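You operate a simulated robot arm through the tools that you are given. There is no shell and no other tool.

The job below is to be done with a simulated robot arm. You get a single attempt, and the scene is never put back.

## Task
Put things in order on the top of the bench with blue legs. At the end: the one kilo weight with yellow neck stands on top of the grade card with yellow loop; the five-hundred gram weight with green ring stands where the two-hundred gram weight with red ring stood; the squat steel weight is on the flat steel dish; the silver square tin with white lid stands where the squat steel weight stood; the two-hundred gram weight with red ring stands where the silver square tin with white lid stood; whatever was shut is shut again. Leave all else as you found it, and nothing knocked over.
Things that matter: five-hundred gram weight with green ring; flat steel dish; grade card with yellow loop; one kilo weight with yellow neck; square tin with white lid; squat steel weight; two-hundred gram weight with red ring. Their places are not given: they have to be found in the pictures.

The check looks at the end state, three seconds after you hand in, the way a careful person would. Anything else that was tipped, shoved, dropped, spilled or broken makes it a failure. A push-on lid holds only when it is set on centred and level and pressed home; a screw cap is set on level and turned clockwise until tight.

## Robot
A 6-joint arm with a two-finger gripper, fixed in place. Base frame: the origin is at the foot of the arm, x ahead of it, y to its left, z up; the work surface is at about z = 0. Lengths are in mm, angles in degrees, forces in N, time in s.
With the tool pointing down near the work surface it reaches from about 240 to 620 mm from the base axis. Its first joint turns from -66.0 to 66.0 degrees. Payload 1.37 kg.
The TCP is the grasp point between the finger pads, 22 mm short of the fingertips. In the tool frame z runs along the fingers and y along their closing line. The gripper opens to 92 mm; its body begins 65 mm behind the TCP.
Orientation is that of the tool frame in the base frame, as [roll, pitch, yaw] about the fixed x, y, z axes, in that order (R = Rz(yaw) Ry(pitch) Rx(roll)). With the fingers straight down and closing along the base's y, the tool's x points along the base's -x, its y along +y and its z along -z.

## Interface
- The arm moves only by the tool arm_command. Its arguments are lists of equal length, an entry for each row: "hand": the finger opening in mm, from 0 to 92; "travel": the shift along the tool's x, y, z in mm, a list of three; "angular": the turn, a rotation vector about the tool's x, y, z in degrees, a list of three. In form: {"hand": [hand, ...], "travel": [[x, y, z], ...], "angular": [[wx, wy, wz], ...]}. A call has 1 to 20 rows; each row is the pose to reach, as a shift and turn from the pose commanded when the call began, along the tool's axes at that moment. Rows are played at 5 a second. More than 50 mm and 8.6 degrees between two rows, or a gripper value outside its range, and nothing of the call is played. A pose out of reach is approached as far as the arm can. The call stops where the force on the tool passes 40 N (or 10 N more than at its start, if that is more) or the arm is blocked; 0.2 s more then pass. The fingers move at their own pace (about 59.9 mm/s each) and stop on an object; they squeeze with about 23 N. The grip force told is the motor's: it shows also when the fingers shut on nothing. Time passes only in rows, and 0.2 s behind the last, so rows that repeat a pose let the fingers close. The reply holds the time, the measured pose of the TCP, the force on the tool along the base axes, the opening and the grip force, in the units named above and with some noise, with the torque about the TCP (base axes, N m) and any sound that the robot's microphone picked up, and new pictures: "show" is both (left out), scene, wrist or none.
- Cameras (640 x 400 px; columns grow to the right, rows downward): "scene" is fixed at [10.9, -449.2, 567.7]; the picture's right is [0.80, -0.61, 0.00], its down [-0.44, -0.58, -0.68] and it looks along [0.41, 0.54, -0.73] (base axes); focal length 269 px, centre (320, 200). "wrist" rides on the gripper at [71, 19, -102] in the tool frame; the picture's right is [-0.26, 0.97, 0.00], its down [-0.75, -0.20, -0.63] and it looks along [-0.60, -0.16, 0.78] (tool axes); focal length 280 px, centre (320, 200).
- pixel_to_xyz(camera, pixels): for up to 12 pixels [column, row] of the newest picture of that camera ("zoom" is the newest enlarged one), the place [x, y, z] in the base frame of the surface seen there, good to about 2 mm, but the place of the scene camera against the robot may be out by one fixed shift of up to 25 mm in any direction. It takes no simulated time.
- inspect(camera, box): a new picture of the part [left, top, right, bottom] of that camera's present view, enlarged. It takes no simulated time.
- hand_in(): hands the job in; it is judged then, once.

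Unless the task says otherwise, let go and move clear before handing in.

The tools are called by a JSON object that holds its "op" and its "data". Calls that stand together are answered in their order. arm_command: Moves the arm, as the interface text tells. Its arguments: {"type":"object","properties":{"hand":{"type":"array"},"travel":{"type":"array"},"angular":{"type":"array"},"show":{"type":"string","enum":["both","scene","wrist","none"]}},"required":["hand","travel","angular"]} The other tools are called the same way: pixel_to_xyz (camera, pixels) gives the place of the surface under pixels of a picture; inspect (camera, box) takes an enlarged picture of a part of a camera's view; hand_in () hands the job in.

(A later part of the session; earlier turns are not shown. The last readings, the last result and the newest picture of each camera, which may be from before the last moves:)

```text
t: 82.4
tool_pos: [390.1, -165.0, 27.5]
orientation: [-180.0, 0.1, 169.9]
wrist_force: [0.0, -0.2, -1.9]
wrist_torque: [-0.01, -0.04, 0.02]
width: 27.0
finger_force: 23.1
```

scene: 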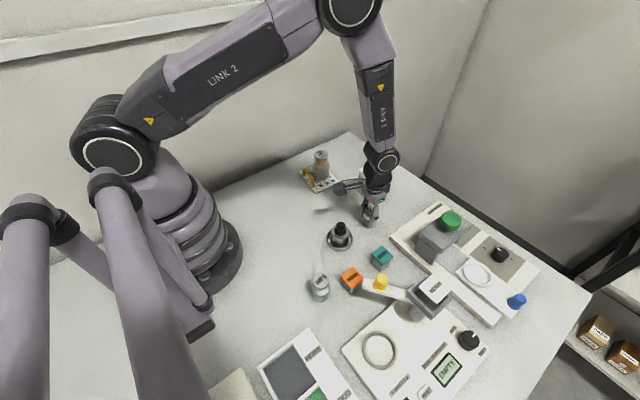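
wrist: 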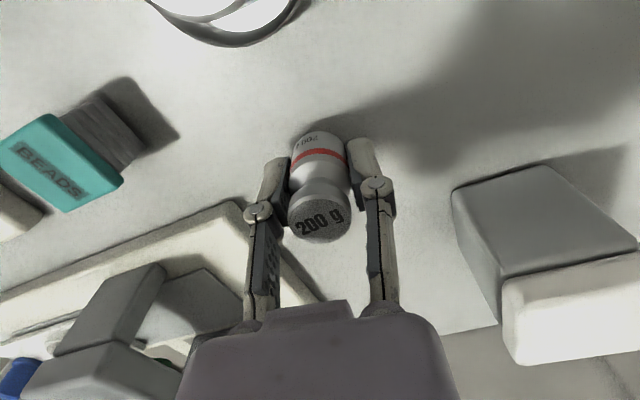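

The plate edge is at y≈-232, well clear of the fingers. Fz still -1.9 N, so I'll lower another millimetre at a time.

{"op": "arm_command", "data": {"hand": [18, 18, 18], "travel": [[0, 0, 0.8], [0, 0, 1.4], [0, 0, 1.4]], "angular": [[0, 0, 0], [0, 0, 0], [0, 0, 0]], "show": "none"}}

```text
t: 83.2
tool_pos: [389.9, -163.6, 26.7]
orientation: [-179.9, 0.0, 169.9]
wrist_force: [-1.9, 2.6, 6.8]
wrist_torque: [0.1, 0.04, 0.0]
width: 27.1
finger_force: 23.2
```

Contact (+6.8 N). I'll ease off, open, and rise straight up.

{"op": "arm_command", "data": {"hand": [18, 28, 32, 38, 46, 52, 56, 60, 60, 60, 60, 60], "travel": [[0, 0, -0.5], [0, 0, -0.5], [0, 0, -0.5], [0, 0, -0.5], [0, 0, -0.5], [0, 0, -0.5], [0, 0, -0.5], [0, 0, -15], [0, 0, -35], [0, 0, -55], [0, 0, -75], [0, 0, -75]], "angular": [[0, 0, 0], [0, 0, 0], [0, 0, 0], [0, 0, 0], [0, 0, 0], [0, 0, 0], [0, 0, 0], [0, 0, 0], [0, 0, 0], [0, 0, 0], [0, 0, 0], [0, 0, 0]], "show": "wrist"}}

```text
t: 85.8
tool_pos: [390.1, -164.2, 101.6]
orientation: [-179.8, 0.0, 169.8]
wrist_force: [-0.2, -1.3, 0.6]
wrist_torque: [-0.04, 0.0, 0.01]
width: 60.2
finger_force: 0.0
```

wrist: 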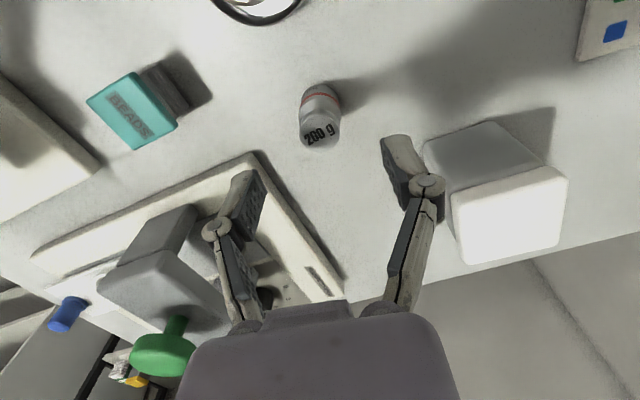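

The 200 g weight stands parked at (390,-165). Next I'll go above the 500 g weight near (183,-239).

{"op": "arm_command", "data": {"hand": [65, 70, 75, 80, 80, 80, 80, 80, 80, 80, 80, 80, 80, 80, 80, 80, 80, 80], "travel": [[0, 0, -20], [0, 0, -40], [0, 0, -60], [0, 0, -80], [15, -9, -98], [32, -18, -98], [50, -28, -98], [68, -39, -98], [86, -49, -98], [104, -59, -98], [122, -69, -98], [140, -80, -98], [158, -90, -98], [176, -100, -98], [191.1, -108.8, -98], [191.1, -108.8, -80], [191.1, -108.8, -62], [191.1, -108.8, -62]], "angular": [[0, 0, 0], [0, 0, 0], [0, 0, 0], [0, 0, 0], [0, 0, 0], [0, 0, 0], [0, 0, 0], [0, 0, 0], [0, 0, 0], [0, 0, 0], [0, 0, 0], [0, 0, 0], [0, 0, 0], [0, 0, 0], [0, 0, 0], [0, 0, 0], [0, 0, 0], [0, 0, 0]], "show": "both"}}

```text
t: 89.6
tool_pos: [183.1, -238.8, 164.1]
orientation: [-180.0, 0.0, 169.9]
wrist_force: [0.4, -0.1, -0.7]
wrist_torque: [-0.01, 0.0, -0.02]
width: 79.9
finger_force: 0.0
```

scene: 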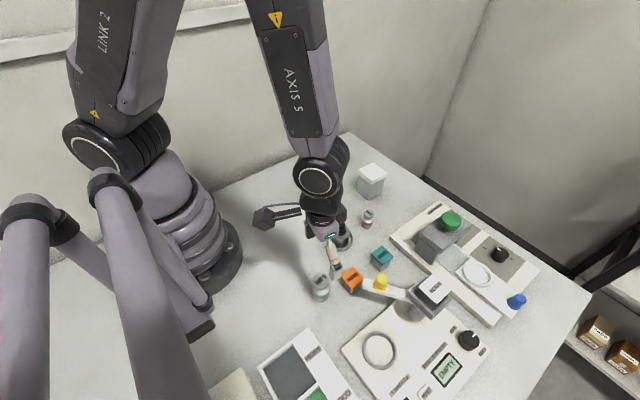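
wrist: 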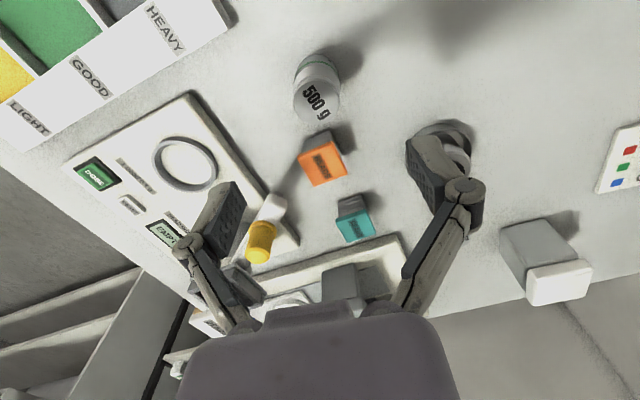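

{"op": "inspect", "data": {"camera": "wrist", "box": [280, 40, 360, 140]}}

{"op": "pixel_to_xyz", "data": {"camera": "wrist", "pixels": [[294, 97], [340, 95], [317, 80], [317, 121], [317, 99], [296, 70], [339, 75], [315, 58], [300, 150], [345, 150]]}}

```text
4.00 times, centred on (320, 90) of wrist
```

zoom: 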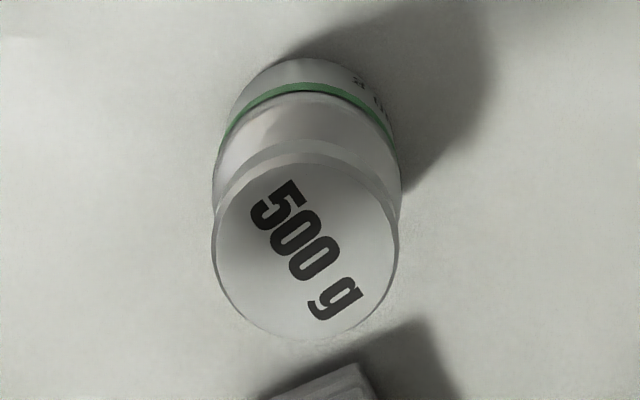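

```text
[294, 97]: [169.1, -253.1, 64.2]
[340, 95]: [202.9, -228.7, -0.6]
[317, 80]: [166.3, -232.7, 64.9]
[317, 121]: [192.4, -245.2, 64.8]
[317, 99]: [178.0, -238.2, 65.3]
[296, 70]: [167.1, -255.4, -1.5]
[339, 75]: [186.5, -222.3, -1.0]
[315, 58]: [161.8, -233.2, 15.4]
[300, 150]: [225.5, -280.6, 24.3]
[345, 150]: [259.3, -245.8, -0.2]
```

The top disc's centre at wrist (316.5,102.5) is 3.5 px left of the tool axis, so the 500 g weight stands at about (181,-240.7). I'll correct, descend to z≈35 and grip.

{"op": "arm_command", "data": {"hand": [75, 70, 66, 66, 66, 66, 66, 66, 66, 66, 55, 45, 35, 26, 26, 26], "travel": [[1.9, -2, 18], [1.9, -2, 36], [1.9, -2, 54], [1.9, -2, 72], [1.9, -2, 90], [1.9, -2, 105], [1.9, -2, 118], [1.9, -2, 126], [1.9, -2, 129.5], [1.9, -2, 129.5], [1.9, -2, 129.5], [1.9, -2, 129.5], [1.9, -2, 129.5], [1.9, -2, 129.5], [1.9, -2, 129.5], [1.9, -2, 129.5]], "angular": [[0, 0, 0], [0, 0, 0], [0, 0, 0], [0, 0, 0], [0, 0, 0], [0, 0, 0], [0, 0, 0], [0, 0, 0], [0, 0, 0], [0, 0, 0], [0, 0, 0], [0, 0, 0], [0, 0, 0], [0, 0, 0], [0, 0, 0], [0, 0, 0]], "show": "both"}}

```text
t: 93.0
tool_pos: [180.2, -239.8, 34.4]
orientation: [-179.8, 0.0, 169.9]
wrist_force: [-0.7, -0.3, 1.5]
wrist_torque: [-0.03, -0.02, 0.0]
width: 37.9
finger_force: 22.8
```

scene: 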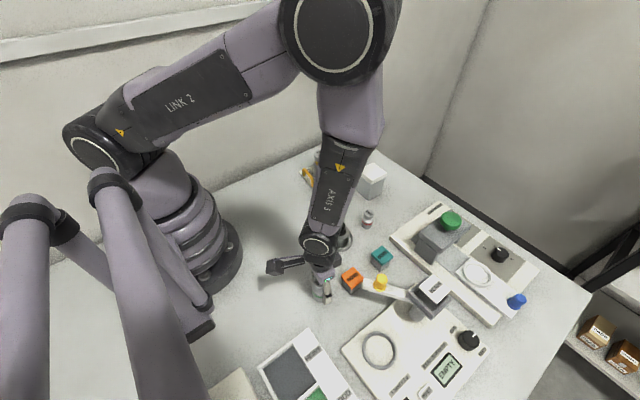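
wrist: 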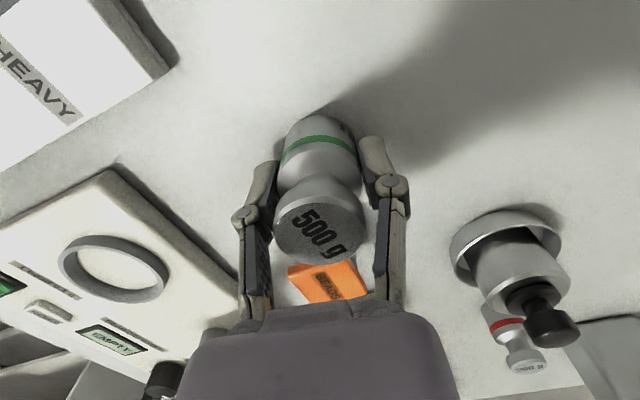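

The 500 g weight is held at 37.9 mm. I'll lift it to z≈160 and carry it above the 200 g's old place (300,-41).

{"op": "arm_command", "data": {"hand": [26, 26, 26, 26, 26, 26, 26, 26, 26, 26, 26, 26, 26, 26, 26, 26, 26, 26, 26, 26], "travel": [[0, 0, -5], [0, 0, -20], [0, 0, -40], [0, 0, -60], [0, 0, -80], [0, 0, -100], [0, 0, -118], [-6, 16, -125], [-13, 35, -125], [-20, 53, -125], [-27, 71, -125], [-34, 90, -125], [-41, 108, -125], [-48, 126, -125], [-55, 145, -125], [-62, 163, -125], [-69, 181, -125], [-76, 200, -125], [-82.7, 217.3, -125], [-82.7, 217.3, -125]], "angular": [[0, 0, 0], [0, 0, 0], [0, 0, 0], [0, 0, 0], [0, 0, 0], [0, 0, 0], [0, 0, 0], [0, 0, 0], [0, 0, 0], [0, 0, 0], [0, 0, 0], [0, 0, 0], [0, 0, 0], [0, 0, 0], [0, 0, 0], [0, 0, 0], [0, 0, 0], [0, 0, 0], [0, 0, 0], [0, 0, 0]], "show": "both"}}

```text
t: 97.2
tool_pos: [300.1, -40.5, 160.1]
orientation: [-179.8, 0.2, 170.0]
wrist_force: [0.2, -0.5, -5.8]
wrist_torque: [-0.01, -0.01, 0.01]
width: 37.5
finger_force: 22.9
```

scene: 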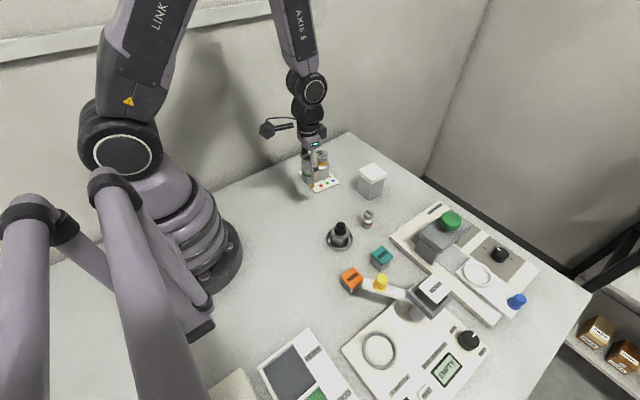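
wrist: 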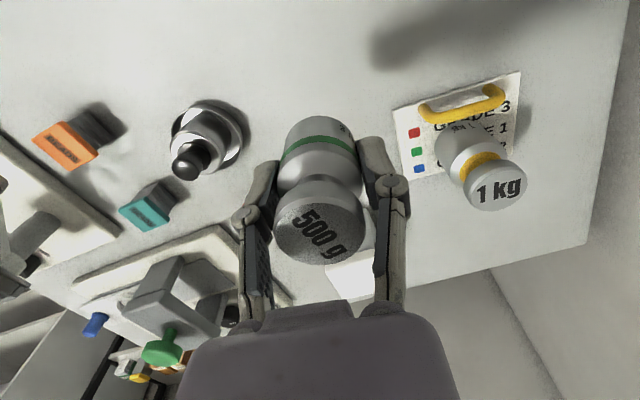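

In position above (300,-41), holding about 5.8 N. I'll lower to just above the bench.

{"op": "arm_command", "data": {"hand": [26, 26, 26, 26, 26, 26, 26, 26, 26, 26, 26], "travel": [[0, 0, 16], [0, 0, 34], [0, 0, 52], [0, 0, 70], [0, 0, 86], [0, 0, 100], [0, 0, 110], [0, 0, 117], [0, 0, 121], [0, 0, 123], [0, 0, 123]], "angular": [[0, 0, 0], [0, 0, 0], [0, 0, 0], [0, 0, 0], [0, 0, 0], [0, 0, 0], [0, 0, 0], [0, 0, 0], [0, 0, 0], [0, 0, 0], [0, 0, 0]], "show": "wrist"}}

```text
t: 99.6
tool_pos: [300.3, -40.3, 37.5]
orientation: [-179.8, 0.1, 169.8]
wrist_force: [0.6, -0.4, -4.4]
wrist_torque: [-0.01, -0.01, -0.03]
width: 37.5
finger_force: 23.6
```

wrist: 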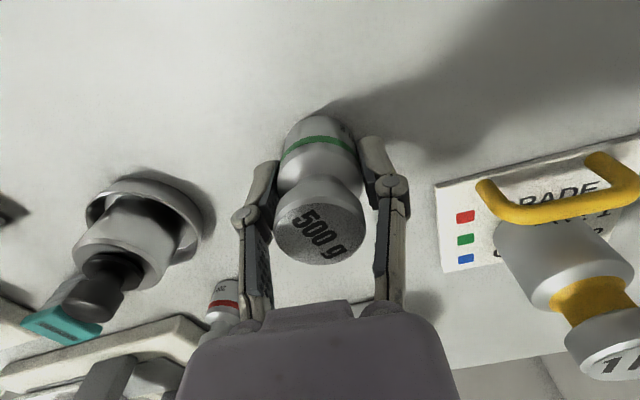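

{"op": "arm_command", "data": {"hand": [26, 26, 26], "travel": [[0, 0, 0.8], [0, 0, 1.5], [0, 0, 1.5]], "angular": [[0, 0, 0], [0, 0, 0], [0, 0, 0]], "show": "none"}}

```text
t: 100.4
tool_pos: [299.5, -39.8, 35.6]
orientation: [-179.9, 0.1, 170.0]
wrist_force: [-0.6, 0.6, -5.2]
wrist_torque: [-0.01, -0.01, 0.01]
width: 37.3
finger_force: 22.8
```

Still hanging at z≈35.3 (Fz -5.2 N). I'll lower another millimetre.

{"op": "arm_command", "data": {"hand": [26, 26, 26], "travel": [[0, 0, 0.6], [0, 0, 1.2], [0, 0, 1.2]], "angular": [[0, 0, 0], [0, 0, 0], [0, 0, 0]], "show": "none"}}

```text
t: 101.2
tool_pos: [300.7, -39.8, 33.8]
orientation: [-179.9, 0.1, 169.9]
wrist_force: [-1.3, 2.2, 14.2]
wrist_torque: [0.07, 0.04, 0.04]
width: 37.5
finger_force: 22.6
```

Firm contact (+14 N). I'll ease off, open, and rise.

{"op": "arm_command", "data": {"hand": [26, 26, 37, 40, 45, 51, 58, 64, 64, 66, 70, 75, 80, 80], "travel": [[0, 0, -0.5], [0, 0, -0.9], [0, 0, -0.9], [0, 0, -0.9], [0, 0, -0.9], [0, 0, -0.9], [0, 0, -0.9], [0, 0, -0.9], [0, 0, -10], [0, 0, -28], [0, 0, -48], [0, 0, -68], [0, 0, -90], [0, 0, -90]], "angular": [[0, 0, 0], [0, 0, 0], [0, 0, 0], [0, 0, 0], [0, 0, 0], [0, 0, 0], [0, 0, 0], [0, 0, 0], [0, 0, 0], [0, 0, 0], [0, 0, 0], [0, 0, 0], [0, 0, 0], [0, 0, 0]], "show": "both"}}

```text
t: 104.2
tool_pos: [299.7, -39.6, 123.7]
orientation: [-180.0, 0.2, 169.9]
wrist_force: [0.6, 0.7, -0.1]
wrist_torque: [0.01, -0.03, -0.03]
width: 80.1
finger_force: 0.1
```

scene: 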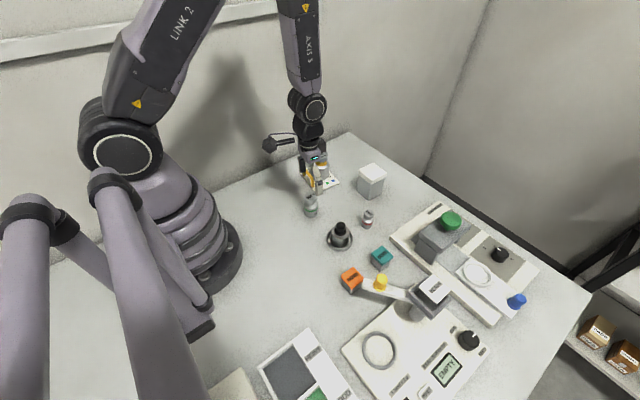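
wrist: 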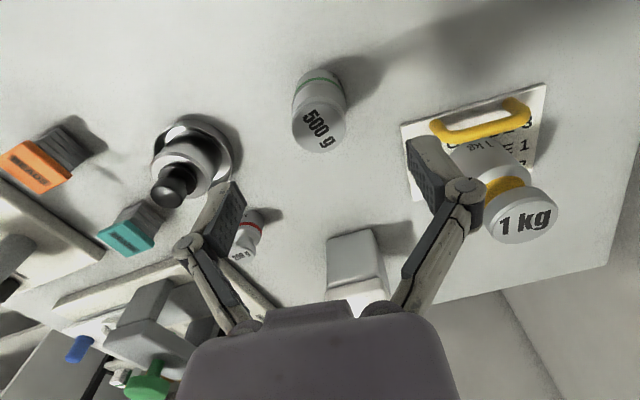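

The 500 g weight stands at (300,-41). For the tin I'll use a 45° tilt with the gripper coming in from the +y side (now free since the 1 kg weight moved); first I rise, move above and turn to yaw 86.7°, aligned with the tin's faces.

{"op": "arm_command", "data": {"hand": [85, 92, 92, 92, 92, 92, 92, 92, 92, 92, 92, 92, 92, 92, 92], "travel": [[0, 0, -35], [0, 0, -70], [0, 0, -105], [-18, 1.2, -126], [-36, 2.4, -126], [-54, 3.6, -126], [-72, 4.9, -126], [-90, 6.1, -126], [-108, 7.3, -126], [-126, 8.5, -126], [-144, 9.8, -126], [-162, 11, -126], [-178.7, 12.2, -126], [-178.7, 12.2, -126], [-178.7, 12.2, -126]], "angular": [[0, 0, 0], [0, 0, 0], [0, 0, 0], [0, 0, 8], [0, 0, 16], [0, 0, 24], [0, 0, 32], [0, 0, 40], [0, 0, 48], [0, 0, 56], [0, 0, 64], [0, 0, 72], [0, 0, 80], [0, 0, 83.2], [0, 0, 83.2]], "show": "wrist"}}

```text
t: 107.4
tool_pos: [478.5, -61.6, 249.4]
orientation: [179.8, 0.2, 86.7]
wrist_force: [-0.4, 0.1, -0.7]
wrist_torque: [-0.02, -0.02, 0.0]
width: 92.1
finger_force: 0.0
```

wrist: 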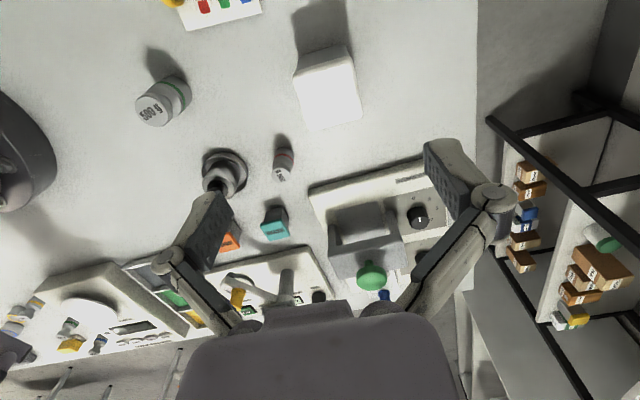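

Now the tilt: -45° about the tool's y while lowering to z≈150, so the fingers point to -y over the tin.

{"op": "arm_command", "data": {"hand": [92, 92, 92, 92, 92, 92, 92, 92, 92], "travel": [[-2, 0, 14], [-4, 0, 28], [-6, 0, 42], [-8, 0, 56], [-10, 0, 70], [-12, 0.3, 85], [-12.5, 0.5, 99.8], [-12.5, 0.5, 99.8], [-12.5, 0.5, 99.8]], "angular": [[0, -6.5, 0], [0, -13, 0], [0, -19.5, 0], [0, -26, 0], [0, -32.5, 0], [0, -39, 0], [0, -45, 0], [0, -45, 0], [0, -45, 0]], "show": "both"}}

```text
t: 109.4
tool_pos: [476.7, -72.6, 149.2]
orientation: [179.8, 45.0, 86.6]
wrist_force: [-0.1, 0.2, 0.7]
wrist_torque: [-0.04, 0.0, 0.0]
width: 92.2
finger_force: 0.1
```

scene: 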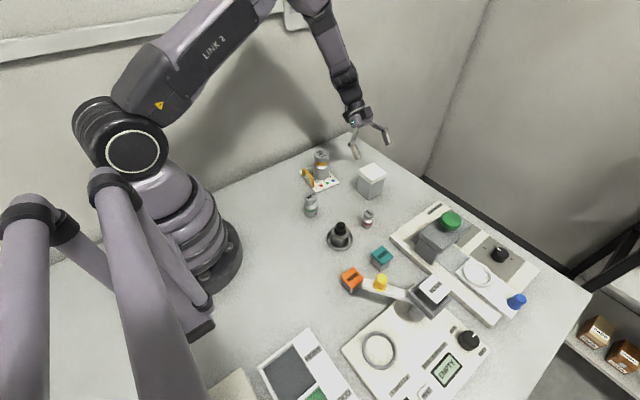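
wrist: 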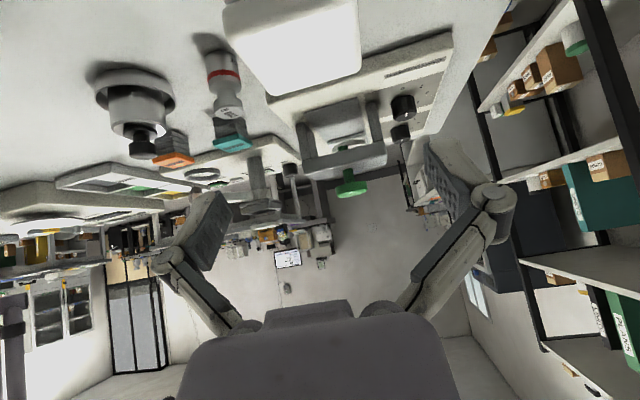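

The tilted pose was reached without trouble. I'll check the tin's lid in this view against the tool before descending.

{"op": "pixel_to_xyz", "data": {"camera": "wrist", "pixels": [[228, 15], [270, 92], [358, 66], [355, 10], [290, 40], [250, 55], [320, 78], [345, 30]]}}

{"op": "inspect", "data": {"camera": "scene", "box": [290, 80, 430, 220]}}

```text
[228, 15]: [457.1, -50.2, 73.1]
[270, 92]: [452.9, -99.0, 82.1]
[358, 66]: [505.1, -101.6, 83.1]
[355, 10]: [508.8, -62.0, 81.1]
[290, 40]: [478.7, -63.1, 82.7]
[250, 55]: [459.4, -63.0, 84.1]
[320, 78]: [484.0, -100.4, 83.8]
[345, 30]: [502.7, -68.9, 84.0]
```

```text
2.86 times, centred on (360, 150) of scene
```

zoom: 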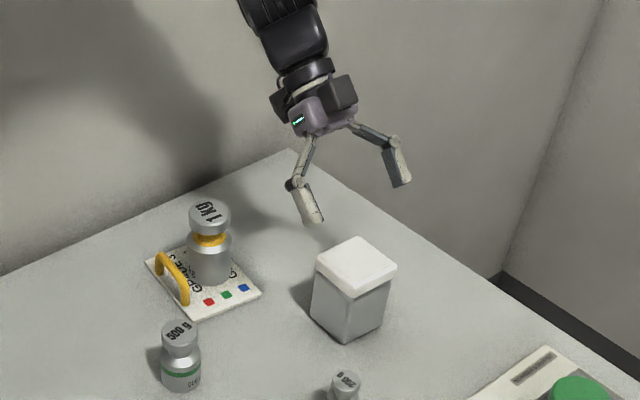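

{"op": "inspect", "data": {"camera": "wrist", "box": [210, 0, 370, 110]}}

{"op": "pixel_to_xyz", "data": {"camera": "zoom", "pixels": [[320, 200], [246, 368], [590, 270], [420, 315], [60, 70], [150, 210], [590, 100]]}}

```text
3.64 times, centred on (290, 55) of wrist
```

zoom: 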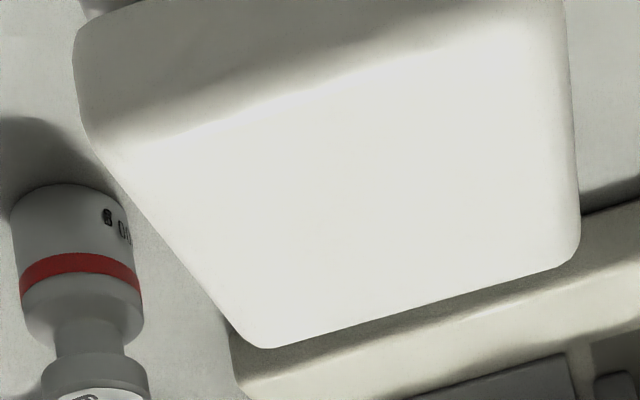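

```text
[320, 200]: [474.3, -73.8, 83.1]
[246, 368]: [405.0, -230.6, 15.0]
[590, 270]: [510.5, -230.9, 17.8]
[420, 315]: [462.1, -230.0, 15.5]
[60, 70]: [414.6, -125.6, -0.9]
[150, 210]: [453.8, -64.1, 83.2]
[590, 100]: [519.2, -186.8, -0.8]
```

{"op": "pixel_to_xyz", "data": {"camera": "zoom", "pixels": [[255, 340], [420, 300], [555, 262], [572, 200], [570, 100], [180, 245], [225, 305], [100, 150], [330, 325], [500, 280], [560, 40]]}}

```text
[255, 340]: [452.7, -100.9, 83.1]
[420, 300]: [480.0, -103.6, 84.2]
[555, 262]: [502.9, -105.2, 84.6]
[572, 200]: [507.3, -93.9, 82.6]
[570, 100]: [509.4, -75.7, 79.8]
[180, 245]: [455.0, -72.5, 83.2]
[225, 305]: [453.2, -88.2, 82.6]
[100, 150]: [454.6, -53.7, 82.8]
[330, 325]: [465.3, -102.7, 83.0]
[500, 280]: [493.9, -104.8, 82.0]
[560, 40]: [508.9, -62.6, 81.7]
```

The lid reads about x 453–508, far edge y≈-104, consistent within 2–3 mm of before. I'll descend vertically with the fingers open to TCP z≈26 and look before closing.

{"op": "arm_command", "data": {"hand": [92, 92, 92, 92, 92, 92, 92, 92, 92, 92, 92, 92], "travel": [[9, 0, 9], [18, 0, 18], [27, 0, 27], [36, 0, 36], [45, 0, 45], [54, 0, 54], [62, 0, 62], [69, 0, 69], [76, 0, 76], [82, 0, 82], [87, 0, 87], [87, 0, 87]], "angular": [[0, 0, 0], [0, 0, 0], [0, 0, 0], [0, 0, 0], [0, 0, 0], [0, 0, 0], [0, 0, 0], [0, 0, 0], [0, 0, 0], [0, 0, 0], [0, 0, 0], [0, 0, 0]], "show": "both"}}

```text
t: 112.0
tool_pos: [477.4, -73.7, 27.0]
orientation: [179.8, 45.1, 86.6]
wrist_force: [0.1, -0.2, 0.3]
wrist_torque: [0.01, 0.02, -0.01]
width: 91.8
finger_force: 0.1
```

scene: 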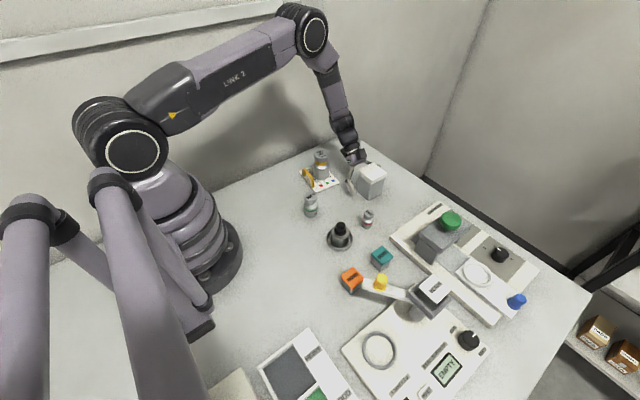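
wrist: 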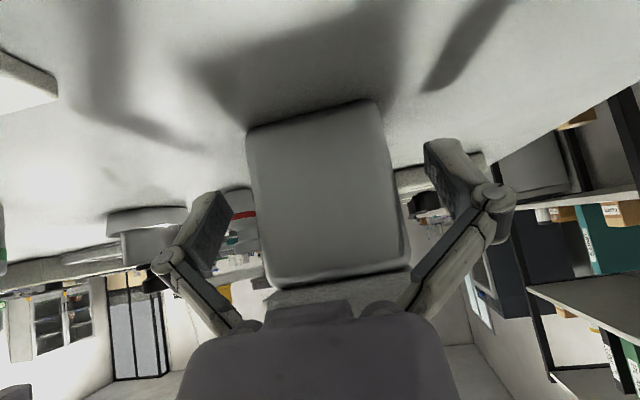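

The tin body sits between the open fingers (face from (247,140) to (405,270)) with no contact force. I'll close slowly.

{"op": "arm_command", "data": {"hand": [84, 76, 68, 62, 57, 53, 48, 44, 40, 40], "travel": [[0, 0, 0], [0, 0, 0], [0, 0, 0], [0, 0, 0], [0, 0, 0], [0, 0, 0], [0, 0, 0], [0, 0, 0], [0, 0, 0], [0, 0, 0]], "angular": [[0, 0, 0], [0, 0, 0], [0, 0, 0], [0, 0, 0], [0, 0, 0], [0, 0, 0], [0, 0, 0], [0, 0, 0], [0, 0, 0], [0, 0, 0]], "show": "both"}}

```text
t: 114.2
tool_pos: [477.7, -72.4, 26.1]
orientation: [179.8, 45.1, 86.6]
wrist_force: [-0.4, 1.1, 5.1]
wrist_torque: [-0.21, 0.04, 0.02]
width: 55.7
finger_force: 23.0
```

scene: 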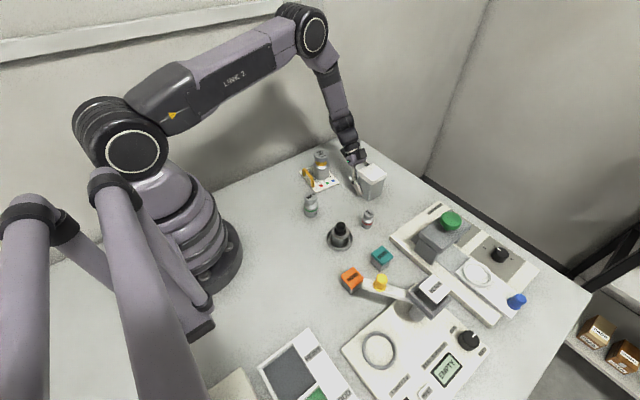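
wrist: 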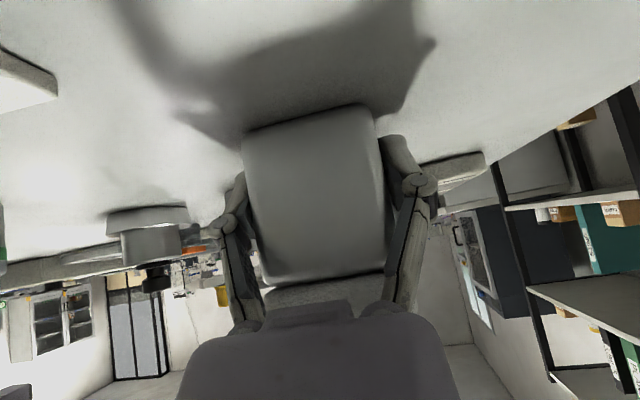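

The fingers stopped at 55.7 mm with a 5 N vertical force. I'll zoom in to see whether the pads sit flat on the body or a link touches the lid.

{"op": "inspect", "data": {"camera": "wrist", "box": [200, 90, 450, 330]}}

{"op": "inspect", "data": {"camera": "scene", "box": [330, 110, 410, 210]}}

{"op": "pixel_to_xyz", "data": {"camera": "wrist", "pixels": [[250, 160], [378, 130], [262, 255], [385, 250], [385, 160], [410, 185], [238, 215], [265, 290], [390, 280], [400, 260], [320, 200], [245, 200]]}}

```text
1.67 times, centred on (325, 210) of wrist
```

zoom: 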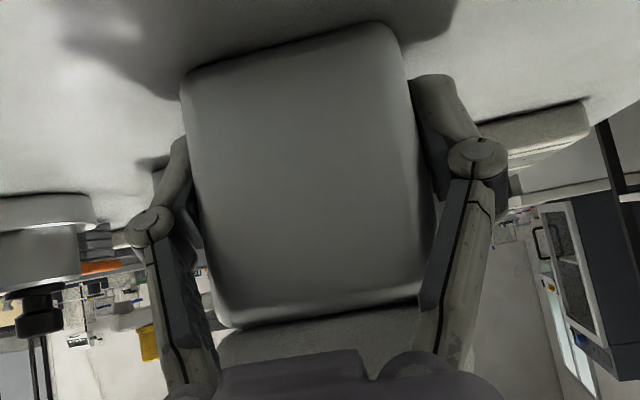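

```text
4.00 times, centred on (370, 160) of scene
```

zoom: 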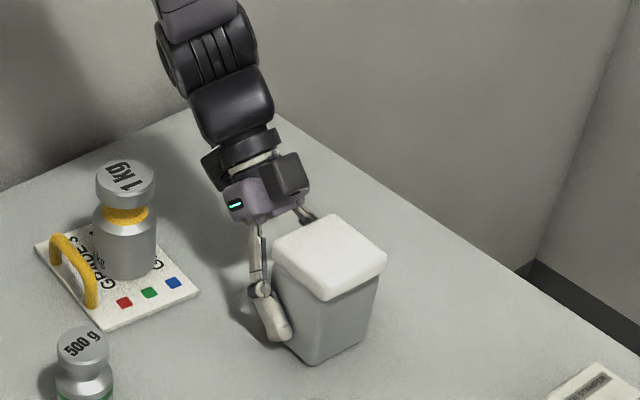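

```text
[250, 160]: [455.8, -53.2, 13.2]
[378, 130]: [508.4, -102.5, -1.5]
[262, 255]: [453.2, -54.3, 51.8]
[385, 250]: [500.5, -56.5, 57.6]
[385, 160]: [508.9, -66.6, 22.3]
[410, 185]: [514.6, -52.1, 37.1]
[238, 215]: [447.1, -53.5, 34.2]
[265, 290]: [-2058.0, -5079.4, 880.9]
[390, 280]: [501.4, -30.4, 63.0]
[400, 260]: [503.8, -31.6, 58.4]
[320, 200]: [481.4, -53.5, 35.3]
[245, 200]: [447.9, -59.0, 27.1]
```

The scene zoom shows both pads on the tin's body well below the lid. I'll lift 6 mm and check that it comes up level.

{"op": "arm_command", "data": {"hand": [40, 40, 40, 40, 40], "travel": [[-0.7, 0, -0.7], [-2, 0, -2], [-3.2, 0, -3.2], [-4.2, 0, -4.2], [-4.2, 0, -4.2]], "angular": [[0, 0, 0], [0, 0, 0], [0, 0, 0], [0, 0, 0], [0, 0, 0]], "show": "both"}}

```text
t: 115.4
tool_pos: [477.3, -71.6, 33.7]
orientation: [179.8, 45.1, 86.7]
wrist_force: [0.0, 0.0, -1.7]
wrist_torque: [0.0, -0.02, 0.0]
width: 55.3
finger_force: 22.8
```

scene: 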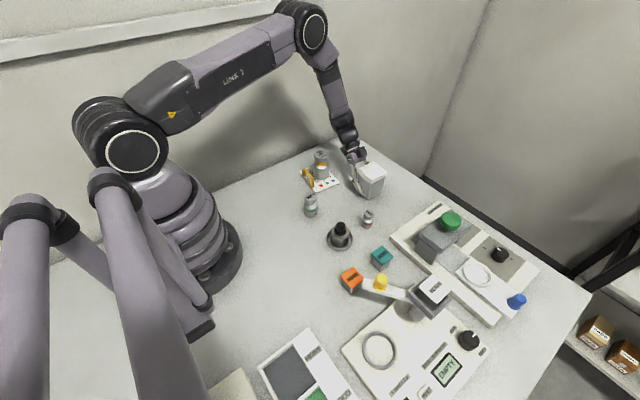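
wrist: 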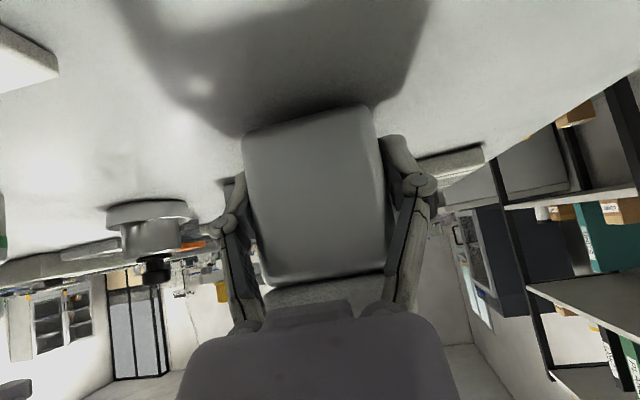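

The tin is lifted (about 1.7 N) and sits unchanged between the pads with its lid on. I'll raise it to z≈178 and carry it halfway toward the empty nest.

{"op": "arm_command", "data": {"hand": [40, 40, 40, 40, 40, 40, 40, 40, 40, 40, 40, 40, 40, 40, 40, 40, 40, 40, 40, 40], "travel": [[-9, 0, -9], [-22, 0, -22], [-36, 0, -36], [-50, 0, -50], [-64, 0, -64], [-78, 0, -78], [-92, 0, -92], [-102.9, 0, -102.9], [-110, -8, -95.8], [-119, -19, -86.8], [-129, -30, -76.8], [-139, -41, -66.8], [-149, -52.5, -56.8], [-159, -64, -46.8], [-169, -75, -36.8], [-180, -87, -25.8], [-191, -100, -14.8], [-202, -112, -3.8], [-212, -123, 6.2], [-220.2, -132.8, 14.4]], "angular": [[0, 0, 0], [0, 0, 0], [0, 0, 0], [0, 0, 0], [0, 0, 0], [0, 0, 0], [0, 0, 0], [0, 0, 0], [0, 0, 0], [0, 0, 0], [0, 0, 0], [0, 0, 0], [0, 0, 0], [0, 0, 0], [0, 0, 0], [0, 0, 0], [0, 0, 0], [0, 0, 0], [0, 0, 0], [0, 0, 0]], "show": "both"}}

```text
t: 119.6
tool_pos: [336.1, -229.2, 178.2]
orientation: [179.7, 45.0, 86.5]
wrist_force: [0.3, -0.3, -1.0]
wrist_torque: [0.0, 0.0, 0.0]
width: 55.6
finger_force: 23.2
```

scene: 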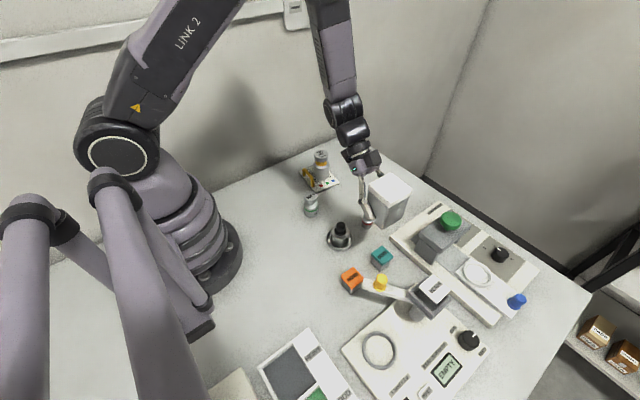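
wrist: 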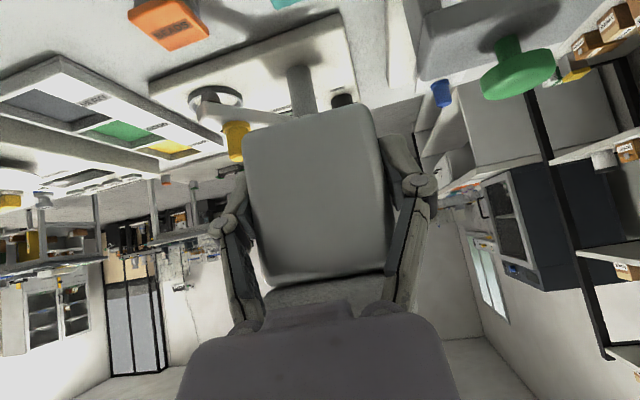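

The tin is steady. I'll carry it the rest of the way over the nest at z≈178, turning the tool to yaw 108° so the gripper body stays away from the yellow knob.

{"op": "arm_command", "data": {"hand": [40, 40, 40, 40, 40, 40, 40, 40, 40, 40, 40, 40, 40, 40], "travel": [[-9.8, -11, 9.8], [-19.6, -22.1, 19.6], [-29.4, -33.2, 29.4], [-39.2, -44.2, 39.2], [-49, -55.3, 49], [-58.9, -66.3, 58.9], [-68.7, -77.4, 68.7], [-78.5, -88.4, 78.5], [-88.3, -99.5, 88.3], [-98.1, -110.5, 98.1], [-107.9, -121.6, 107.9], [-117.7, -132.6, 117.7], [-117.7, -132.6, 117.7], [-117.7, -132.6, 117.7]], "angular": [[-1.25, 0, -1.25], [-2.5, 0, -2.5], [-3.77, 0, -3.77], [-5, 0, -5], [-6.3, 0, -6.3], [-7.5, 0, -7.5], [-8.8, 0, -8.8], [-10, 0, -10], [-11.3, 0, -11.3], [-12.5, 0, -12.5], [-13.8, 0, -13.8], [-15.06, 0, -15.06], [-15.06, 0, -15.06], [-15.06, 0, -15.06]], "show": "both"}}

```text
t: 122.6
tool_pos: [220.4, -399.4, 205.0]
orientation: [-178.6, 44.8, 108.8]
wrist_force: [-0.5, 0.1, -2.0]
wrist_torque: [0.0, 0.01, -0.02]
width: 55.5
finger_force: 22.9
out of reach, approached as far as the arm can: row 5, 6, 7, 8, 9, 10, 11, 12, 13, 14
```

scene: 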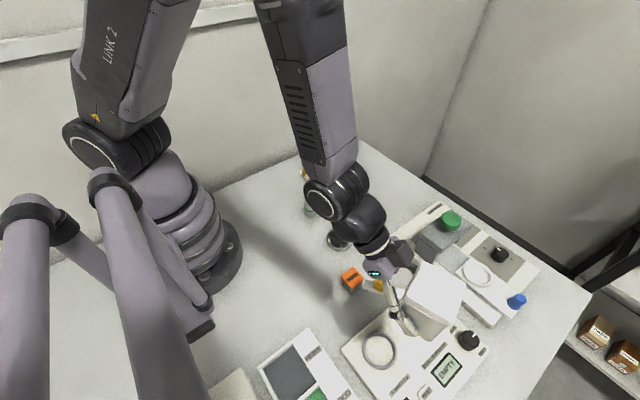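
wrist: 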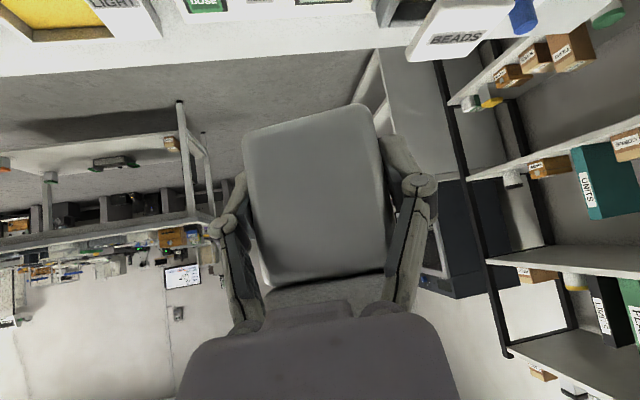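

The arm stopped short at (220,-399,205): a wrist joint reached its stop with this sideways tilt near the base. The tin is still held; I'll go back to the last good pose, then set the tin down at a free spot where I can re-grip it with a radial tilt.

{"op": "arm_command", "data": {"hand": [40, 40, 40, 40, 40, 40, 40, 40, 40, 40, 40, 40, 40], "travel": [[8.4, 13.5, -6.3], [16.8, 27, -12.7], [25.3, 40.4, -19], [33.7, 53.8, -25.3], [42.1, 67.3, -31.7], [50.5, 80.8, -38], [58.9, 94.2, -44.3], [67.3, 107.7, -50.7], [75.8, 121.1, -57], [84.2, 134.6, -63.3], [92.6, 148, -69.7], [101, 161.5, -76], [101, 161.5, -76]], "angular": [[1.2, 0, 1.3], [2.4, 0, 2.6], [3.5, 0, 3.9], [4.7, 0, 5.2], [5.9, 0, 6.5], [7.1, 0, 7.8], [8.3, 0, 9.1], [9.5, 0, 10.4], [10.7, 0, 11.7], [11.8, 0, 13], [13, 0, 14.3], [14.2, 0, 15.6], [14.2, 0, 15.6]], "show": "both"}}

```text
t: 125.4
tool_pos: [335.2, -230.9, 188.6]
orientation: [178.5, 45.0, 85.9]
wrist_force: [0.2, -0.5, -1.0]
wrist_torque: [0.04, -0.02, -0.03]
width: 55.6
finger_force: 22.2
```

scene: 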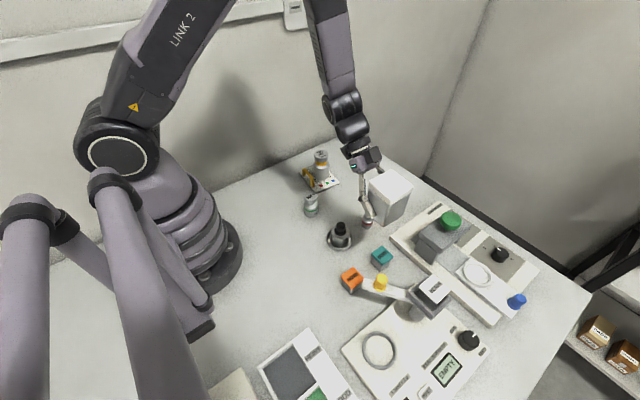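
wrist: 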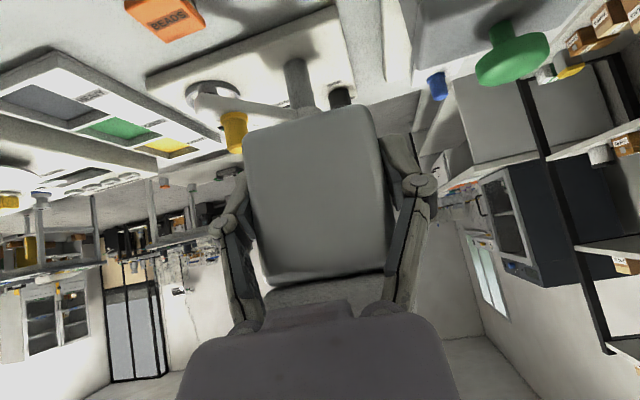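

The tin is still firmly held, though the tool shows 1.5° of roll. I'll correct that and carry it to the free spot near (502,-135), turning to yaw 75°.

{"op": "arm_command", "data": {"hand": [40, 40, 40, 40, 40, 40, 40, 40, 40, 40, 40, 40, 40], "travel": [[7.3, 14.8, -6.9], [14.6, 29.6, -13.9], [21.9, 44.3, -20.8], [29.2, 59.1, -27.7], [36.5, 73.9, -34.6], [43.9, 88.7, -41.6], [51.2, 103.5, -48.5], [58.5, 118.3, -55.4], [65.8, 133, -62.3], [73.1, 147.8, -69.3], [80.4, 162.6, -76.2], [80.4, 162.6, -76.2], [80.4, 162.6, -76.2]], "angular": [[0.8, 0, 0.7], [1.7, 0, 1.4], [2.5, 0, 2.1], [3.3, 0, 2.8], [4.2, 0, 3.5], [5, 0, 4.2], [5.9, -0.1, 4.9], [6.7, -0.1, 5.6], [7.5, -0.1, 6.3], [8.4, -0.1, 7], [9.2, -0.1, 7.7], [9.2, -0.1, 7.7], [9.2, -0.1, 7.7]], "show": "both"}}

```text
t: 128.2
tool_pos: [503.5, -128.8, 187.9]
orientation: [180.0, 44.9, 75.1]
wrist_force: [-0.5, -0.7, -0.9]
wrist_torque: [0.03, 0.02, -0.01]
width: 55.7
finger_force: 22.8
```

scene: 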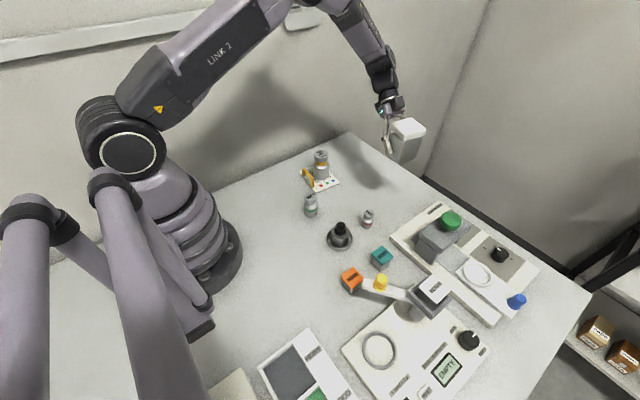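
wrist: 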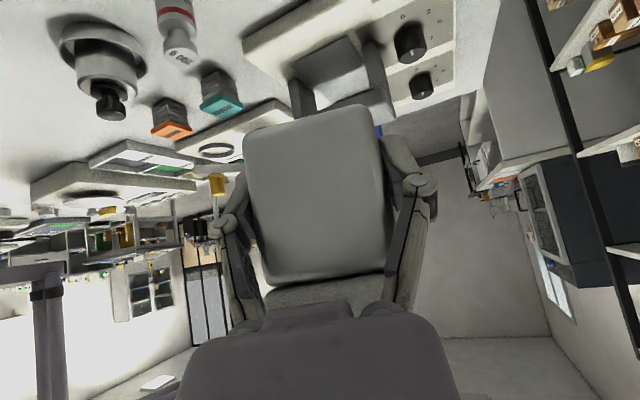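

Orientation is clean again at [180,45,75]. I'll lower the tin vertically to a few mm above the bench.

{"op": "arm_command", "data": {"hand": [40, 40, 40, 40, 40, 40, 40, 40, 40, 40, 40, 40, 40], "travel": [[10, 0, 10], [21, 0, 21], [32, 0, 32], [43, 0, 43], [54, 0, 54], [65, 0, 65], [76, 0, 76], [86, 0, 86], [95, 0, 95], [102, 0, 102], [107, 0, 107], [110, 0, 110], [110, 0, 110]], "angular": [[0, 0, 0], [0, 0, 0], [0, 0, 0], [0, 0, 0], [0, 0, 0], [0, 0, 0], [0, 0, 0], [0, 0, 0], [0, 0, 0], [0, 0, 0], [0, 0, 0], [0, 0, 0], [0, 0, 0]], "show": "both"}}

```text
t: 131.0
tool_pos: [502.3, -128.2, 32.4]
orientation: [-179.9, 44.9, 75.1]
wrist_force: [-0.8, 0.2, -2.1]
wrist_torque: [-0.02, -0.01, 0.0]
width: 55.4
finger_force: 22.8
```

scene: 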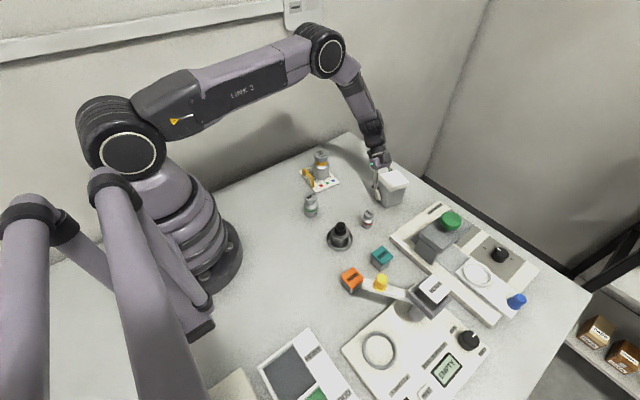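
wrist: 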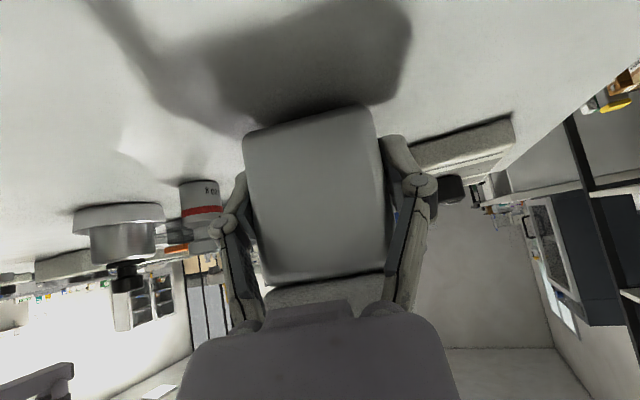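

Near the bench at z≈32 and clear of the parked 200 g weight. I'll lower in small steps and watch the force.

{"op": "arm_command", "data": {"hand": [40, 40, 40, 40], "travel": [[1.2, 0, 1.2], [2.2, 0, 2.2], [3, 0, 3], [3, 0, 3]], "angular": [[0, 0, 0], [0, 0, 0], [0, 0, 0], [0, 0, 0]], "show": "none"}}

```text
t: 132.0
tool_pos: [503.3, -126.5, 28.8]
orientation: [-179.9, 44.9, 75.0]
wrist_force: [-0.6, 0.3, -1.9]
wrist_torque: [0.03, -0.01, -0.01]
width: 55.6
finger_force: 22.9
```

{"op": "arm_command", "data": {"hand": [40, 40, 40], "travel": [[0.6, 0, 0.6], [1.1, 0, 1.1], [1.1, 0, 1.1]], "angular": [[0, 0, 0], [0, 0, 0], [0, 0, 0]], "show": "none"}}

```text
t: 132.8
tool_pos: [501.6, -127.7, 27.1]
orientation: [179.9, 44.9, 75.0]
wrist_force: [-1.7, 0.7, 3.8]
wrist_torque: [-0.1, 0.23, -0.05]
width: 55.6
finger_force: 24.1
```

Contact (+3.8 N). I'll open slowly and look.

{"op": "arm_command", "data": {"hand": [53, 56, 59, 63, 68, 74, 82, 92, 92], "travel": [[0, 0, 0], [0, 0, 0], [0, 0, 0], [0, 0, 0], [0, 0, 0], [0, 0, 0], [0, 0, 0], [0, 0, 0], [0, 0, 0]], "angular": [[0, 0, 0], [0, 0, 0], [0, 0, 0], [0, 0, 0], [0, 0, 0], [0, 0, 0], [0, 0, 0], [0, 0, 0], [0, 0, 0]], "show": "both"}}

```text
t: 134.8
tool_pos: [503.1, -127.9, 27.0]
orientation: [180.0, 44.9, 75.0]
wrist_force: [-0.3, -0.3, 0.1]
wrist_torque: [0.01, 0.01, 0.01]
width: 92.0
finger_force: 0.0
```

scene: 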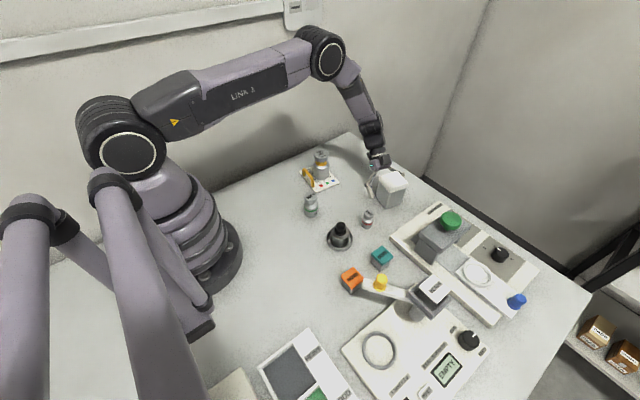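
wrist: 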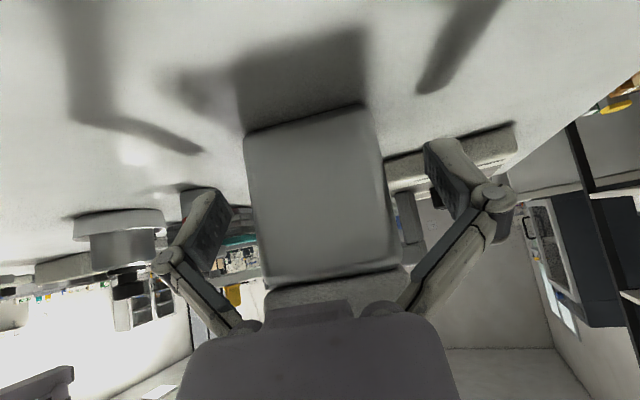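

The tin stands upright at its temporary spot and the fingers are free. I'll rise straight up and remove the tilt.

{"op": "arm_command", "data": {"hand": [92, 92, 92, 92, 92, 92, 92, 92, 92, 92, 92, 92, 92, 92, 92, 92], "travel": [[-8, 0, -8], [-20, 0, -20], [-34, 0, -34], [-48, 0, -48], [-62, 0, -62], [-76, 0, -76], [-90, 0, -90], [-106, 0, -106], [-115, 0, -115], [-124, 0, -124], [-133, 0, -133], [-140, 0, -140], [-140, 0, -140], [-140, 0, -140], [-140, 0, -140], [-140, 0, -140]], "angular": [[0, 0, 0], [0, 0, 0], [0, 0, 0], [0, 0, 0], [0, 0, 0], [0, 0, 0], [0, 0, 0], [0, 0, 0], [0, 6.5, 0], [0, 13, 0], [0, 19.5, 0], [0, 26, 0], [0, 32.5, 0], [0, 39, 0], [0, 45, 0], [0, 45, 0]], "show": "wrist"}}

```text
t: 138.2
tool_pos: [503.3, -128.4, 224.9]
orientation: [-179.9, -0.3, 75.0]
wrist_force: [-0.2, 0.1, -0.5]
wrist_torque: [0.02, -0.01, 0.0]
width: 92.0
finger_force: 0.0
```

wrist: 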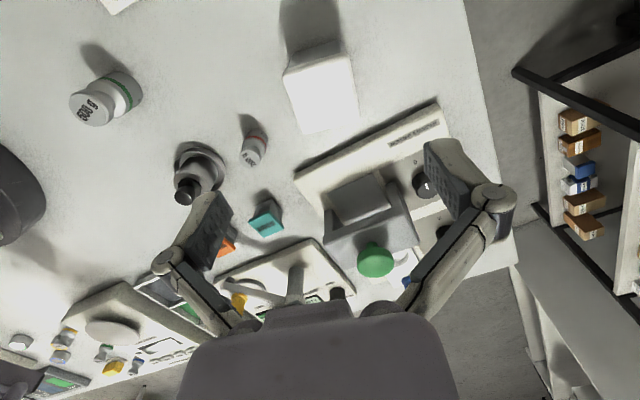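

Rotating back to yaw 165° (radial for the tin's spot) and backing off to see the tin from the base side.

{"op": "arm_command", "data": {"hand": [92, 92, 92, 92, 92, 92, 92, 92, 92, 92, 92, 92], "travel": [[-0.6, -9.5, 0], [-1.2, -19, 0], [-1.7, -28.6, 0], [-2.3, -38, 0], [-2.9, -47.7, 0], [-3.5, -57.2, 0], [-4, -66.7, 0], [-4.7, -76.3, 0], [-5.2, -85.8, 0], [-5.8, -95.4, 0], [-6.4, -104.9, 0], [-6.4, -104.9, 0]], "angular": [[0, 0, -8.2], [0, 0, -16.4], [0, 0, -24.6], [0, 0, -32.8], [0, 0, -41], [0, 0, -49.2], [0, 0, -57.4], [0, 0, -65.6], [0, 0, -73.8], [0, 0, -82], [0, 0, -90], [0, 0, -90]], "show": "wrist"}}

```text
t: 140.8
tool_pos: [400.0, -106.2, 223.5]
orientation: [179.9, 0.0, 165.1]
wrist_force: [0.2, 0.1, -0.8]
wrist_torque: [-0.03, -0.01, 0.03]
width: 91.8
finger_force: 0.0
```

wrist: 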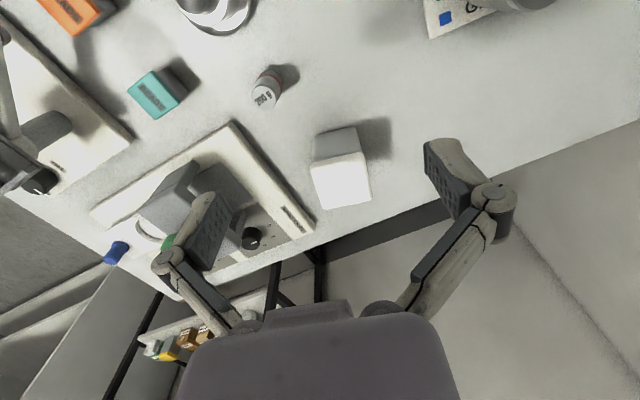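

{"op": "inspect", "data": {"camera": "wrist", "box": [295, 115, 385, 220]}}

{"op": "pixel_to_xyz", "data": {"camera": "wrist", "pixels": [[313, 167], [363, 154], [371, 200], [324, 208], [341, 180], [318, 135], [356, 128], [316, 150], [358, 142], [320, 170], [360, 190], [330, 204]]}}

```text
3.81 times, centred on (340, 168) of wrist
```

zoom: 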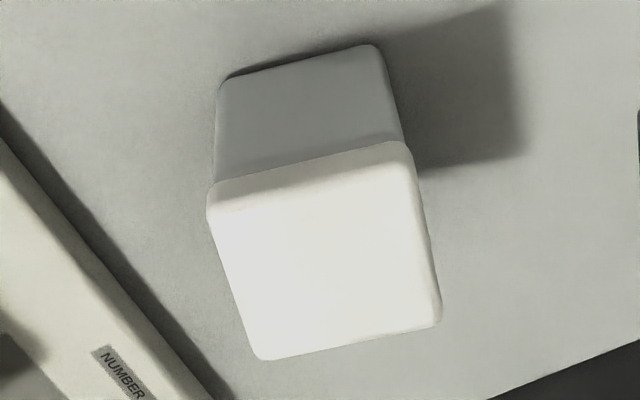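

```text
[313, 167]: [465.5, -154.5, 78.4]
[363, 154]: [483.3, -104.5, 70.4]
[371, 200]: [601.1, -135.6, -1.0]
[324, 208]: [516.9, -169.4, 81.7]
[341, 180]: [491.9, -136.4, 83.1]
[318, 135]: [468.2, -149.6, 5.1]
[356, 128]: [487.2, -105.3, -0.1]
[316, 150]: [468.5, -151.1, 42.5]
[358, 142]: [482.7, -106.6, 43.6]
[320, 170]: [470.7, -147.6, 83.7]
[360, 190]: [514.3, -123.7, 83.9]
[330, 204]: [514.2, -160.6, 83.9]
```

{"op": "pixel_to_xyz", "data": {"camera": "wrist", "pixels": [[314, 172], [361, 158.5], [369.5, 197.5], [326, 207], [313, 174], [362.5, 162], [319, 190], [366, 180], [338, 163], [348, 202], [317, 145], [359, 140]]}}

```text
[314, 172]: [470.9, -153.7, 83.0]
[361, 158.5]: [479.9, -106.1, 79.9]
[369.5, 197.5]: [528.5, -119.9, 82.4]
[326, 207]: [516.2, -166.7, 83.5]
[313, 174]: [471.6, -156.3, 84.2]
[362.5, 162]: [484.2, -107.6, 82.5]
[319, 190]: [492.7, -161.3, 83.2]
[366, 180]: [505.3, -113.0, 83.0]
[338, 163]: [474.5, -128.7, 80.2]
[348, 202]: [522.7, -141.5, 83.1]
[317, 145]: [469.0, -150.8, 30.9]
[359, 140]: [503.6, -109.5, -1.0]
```

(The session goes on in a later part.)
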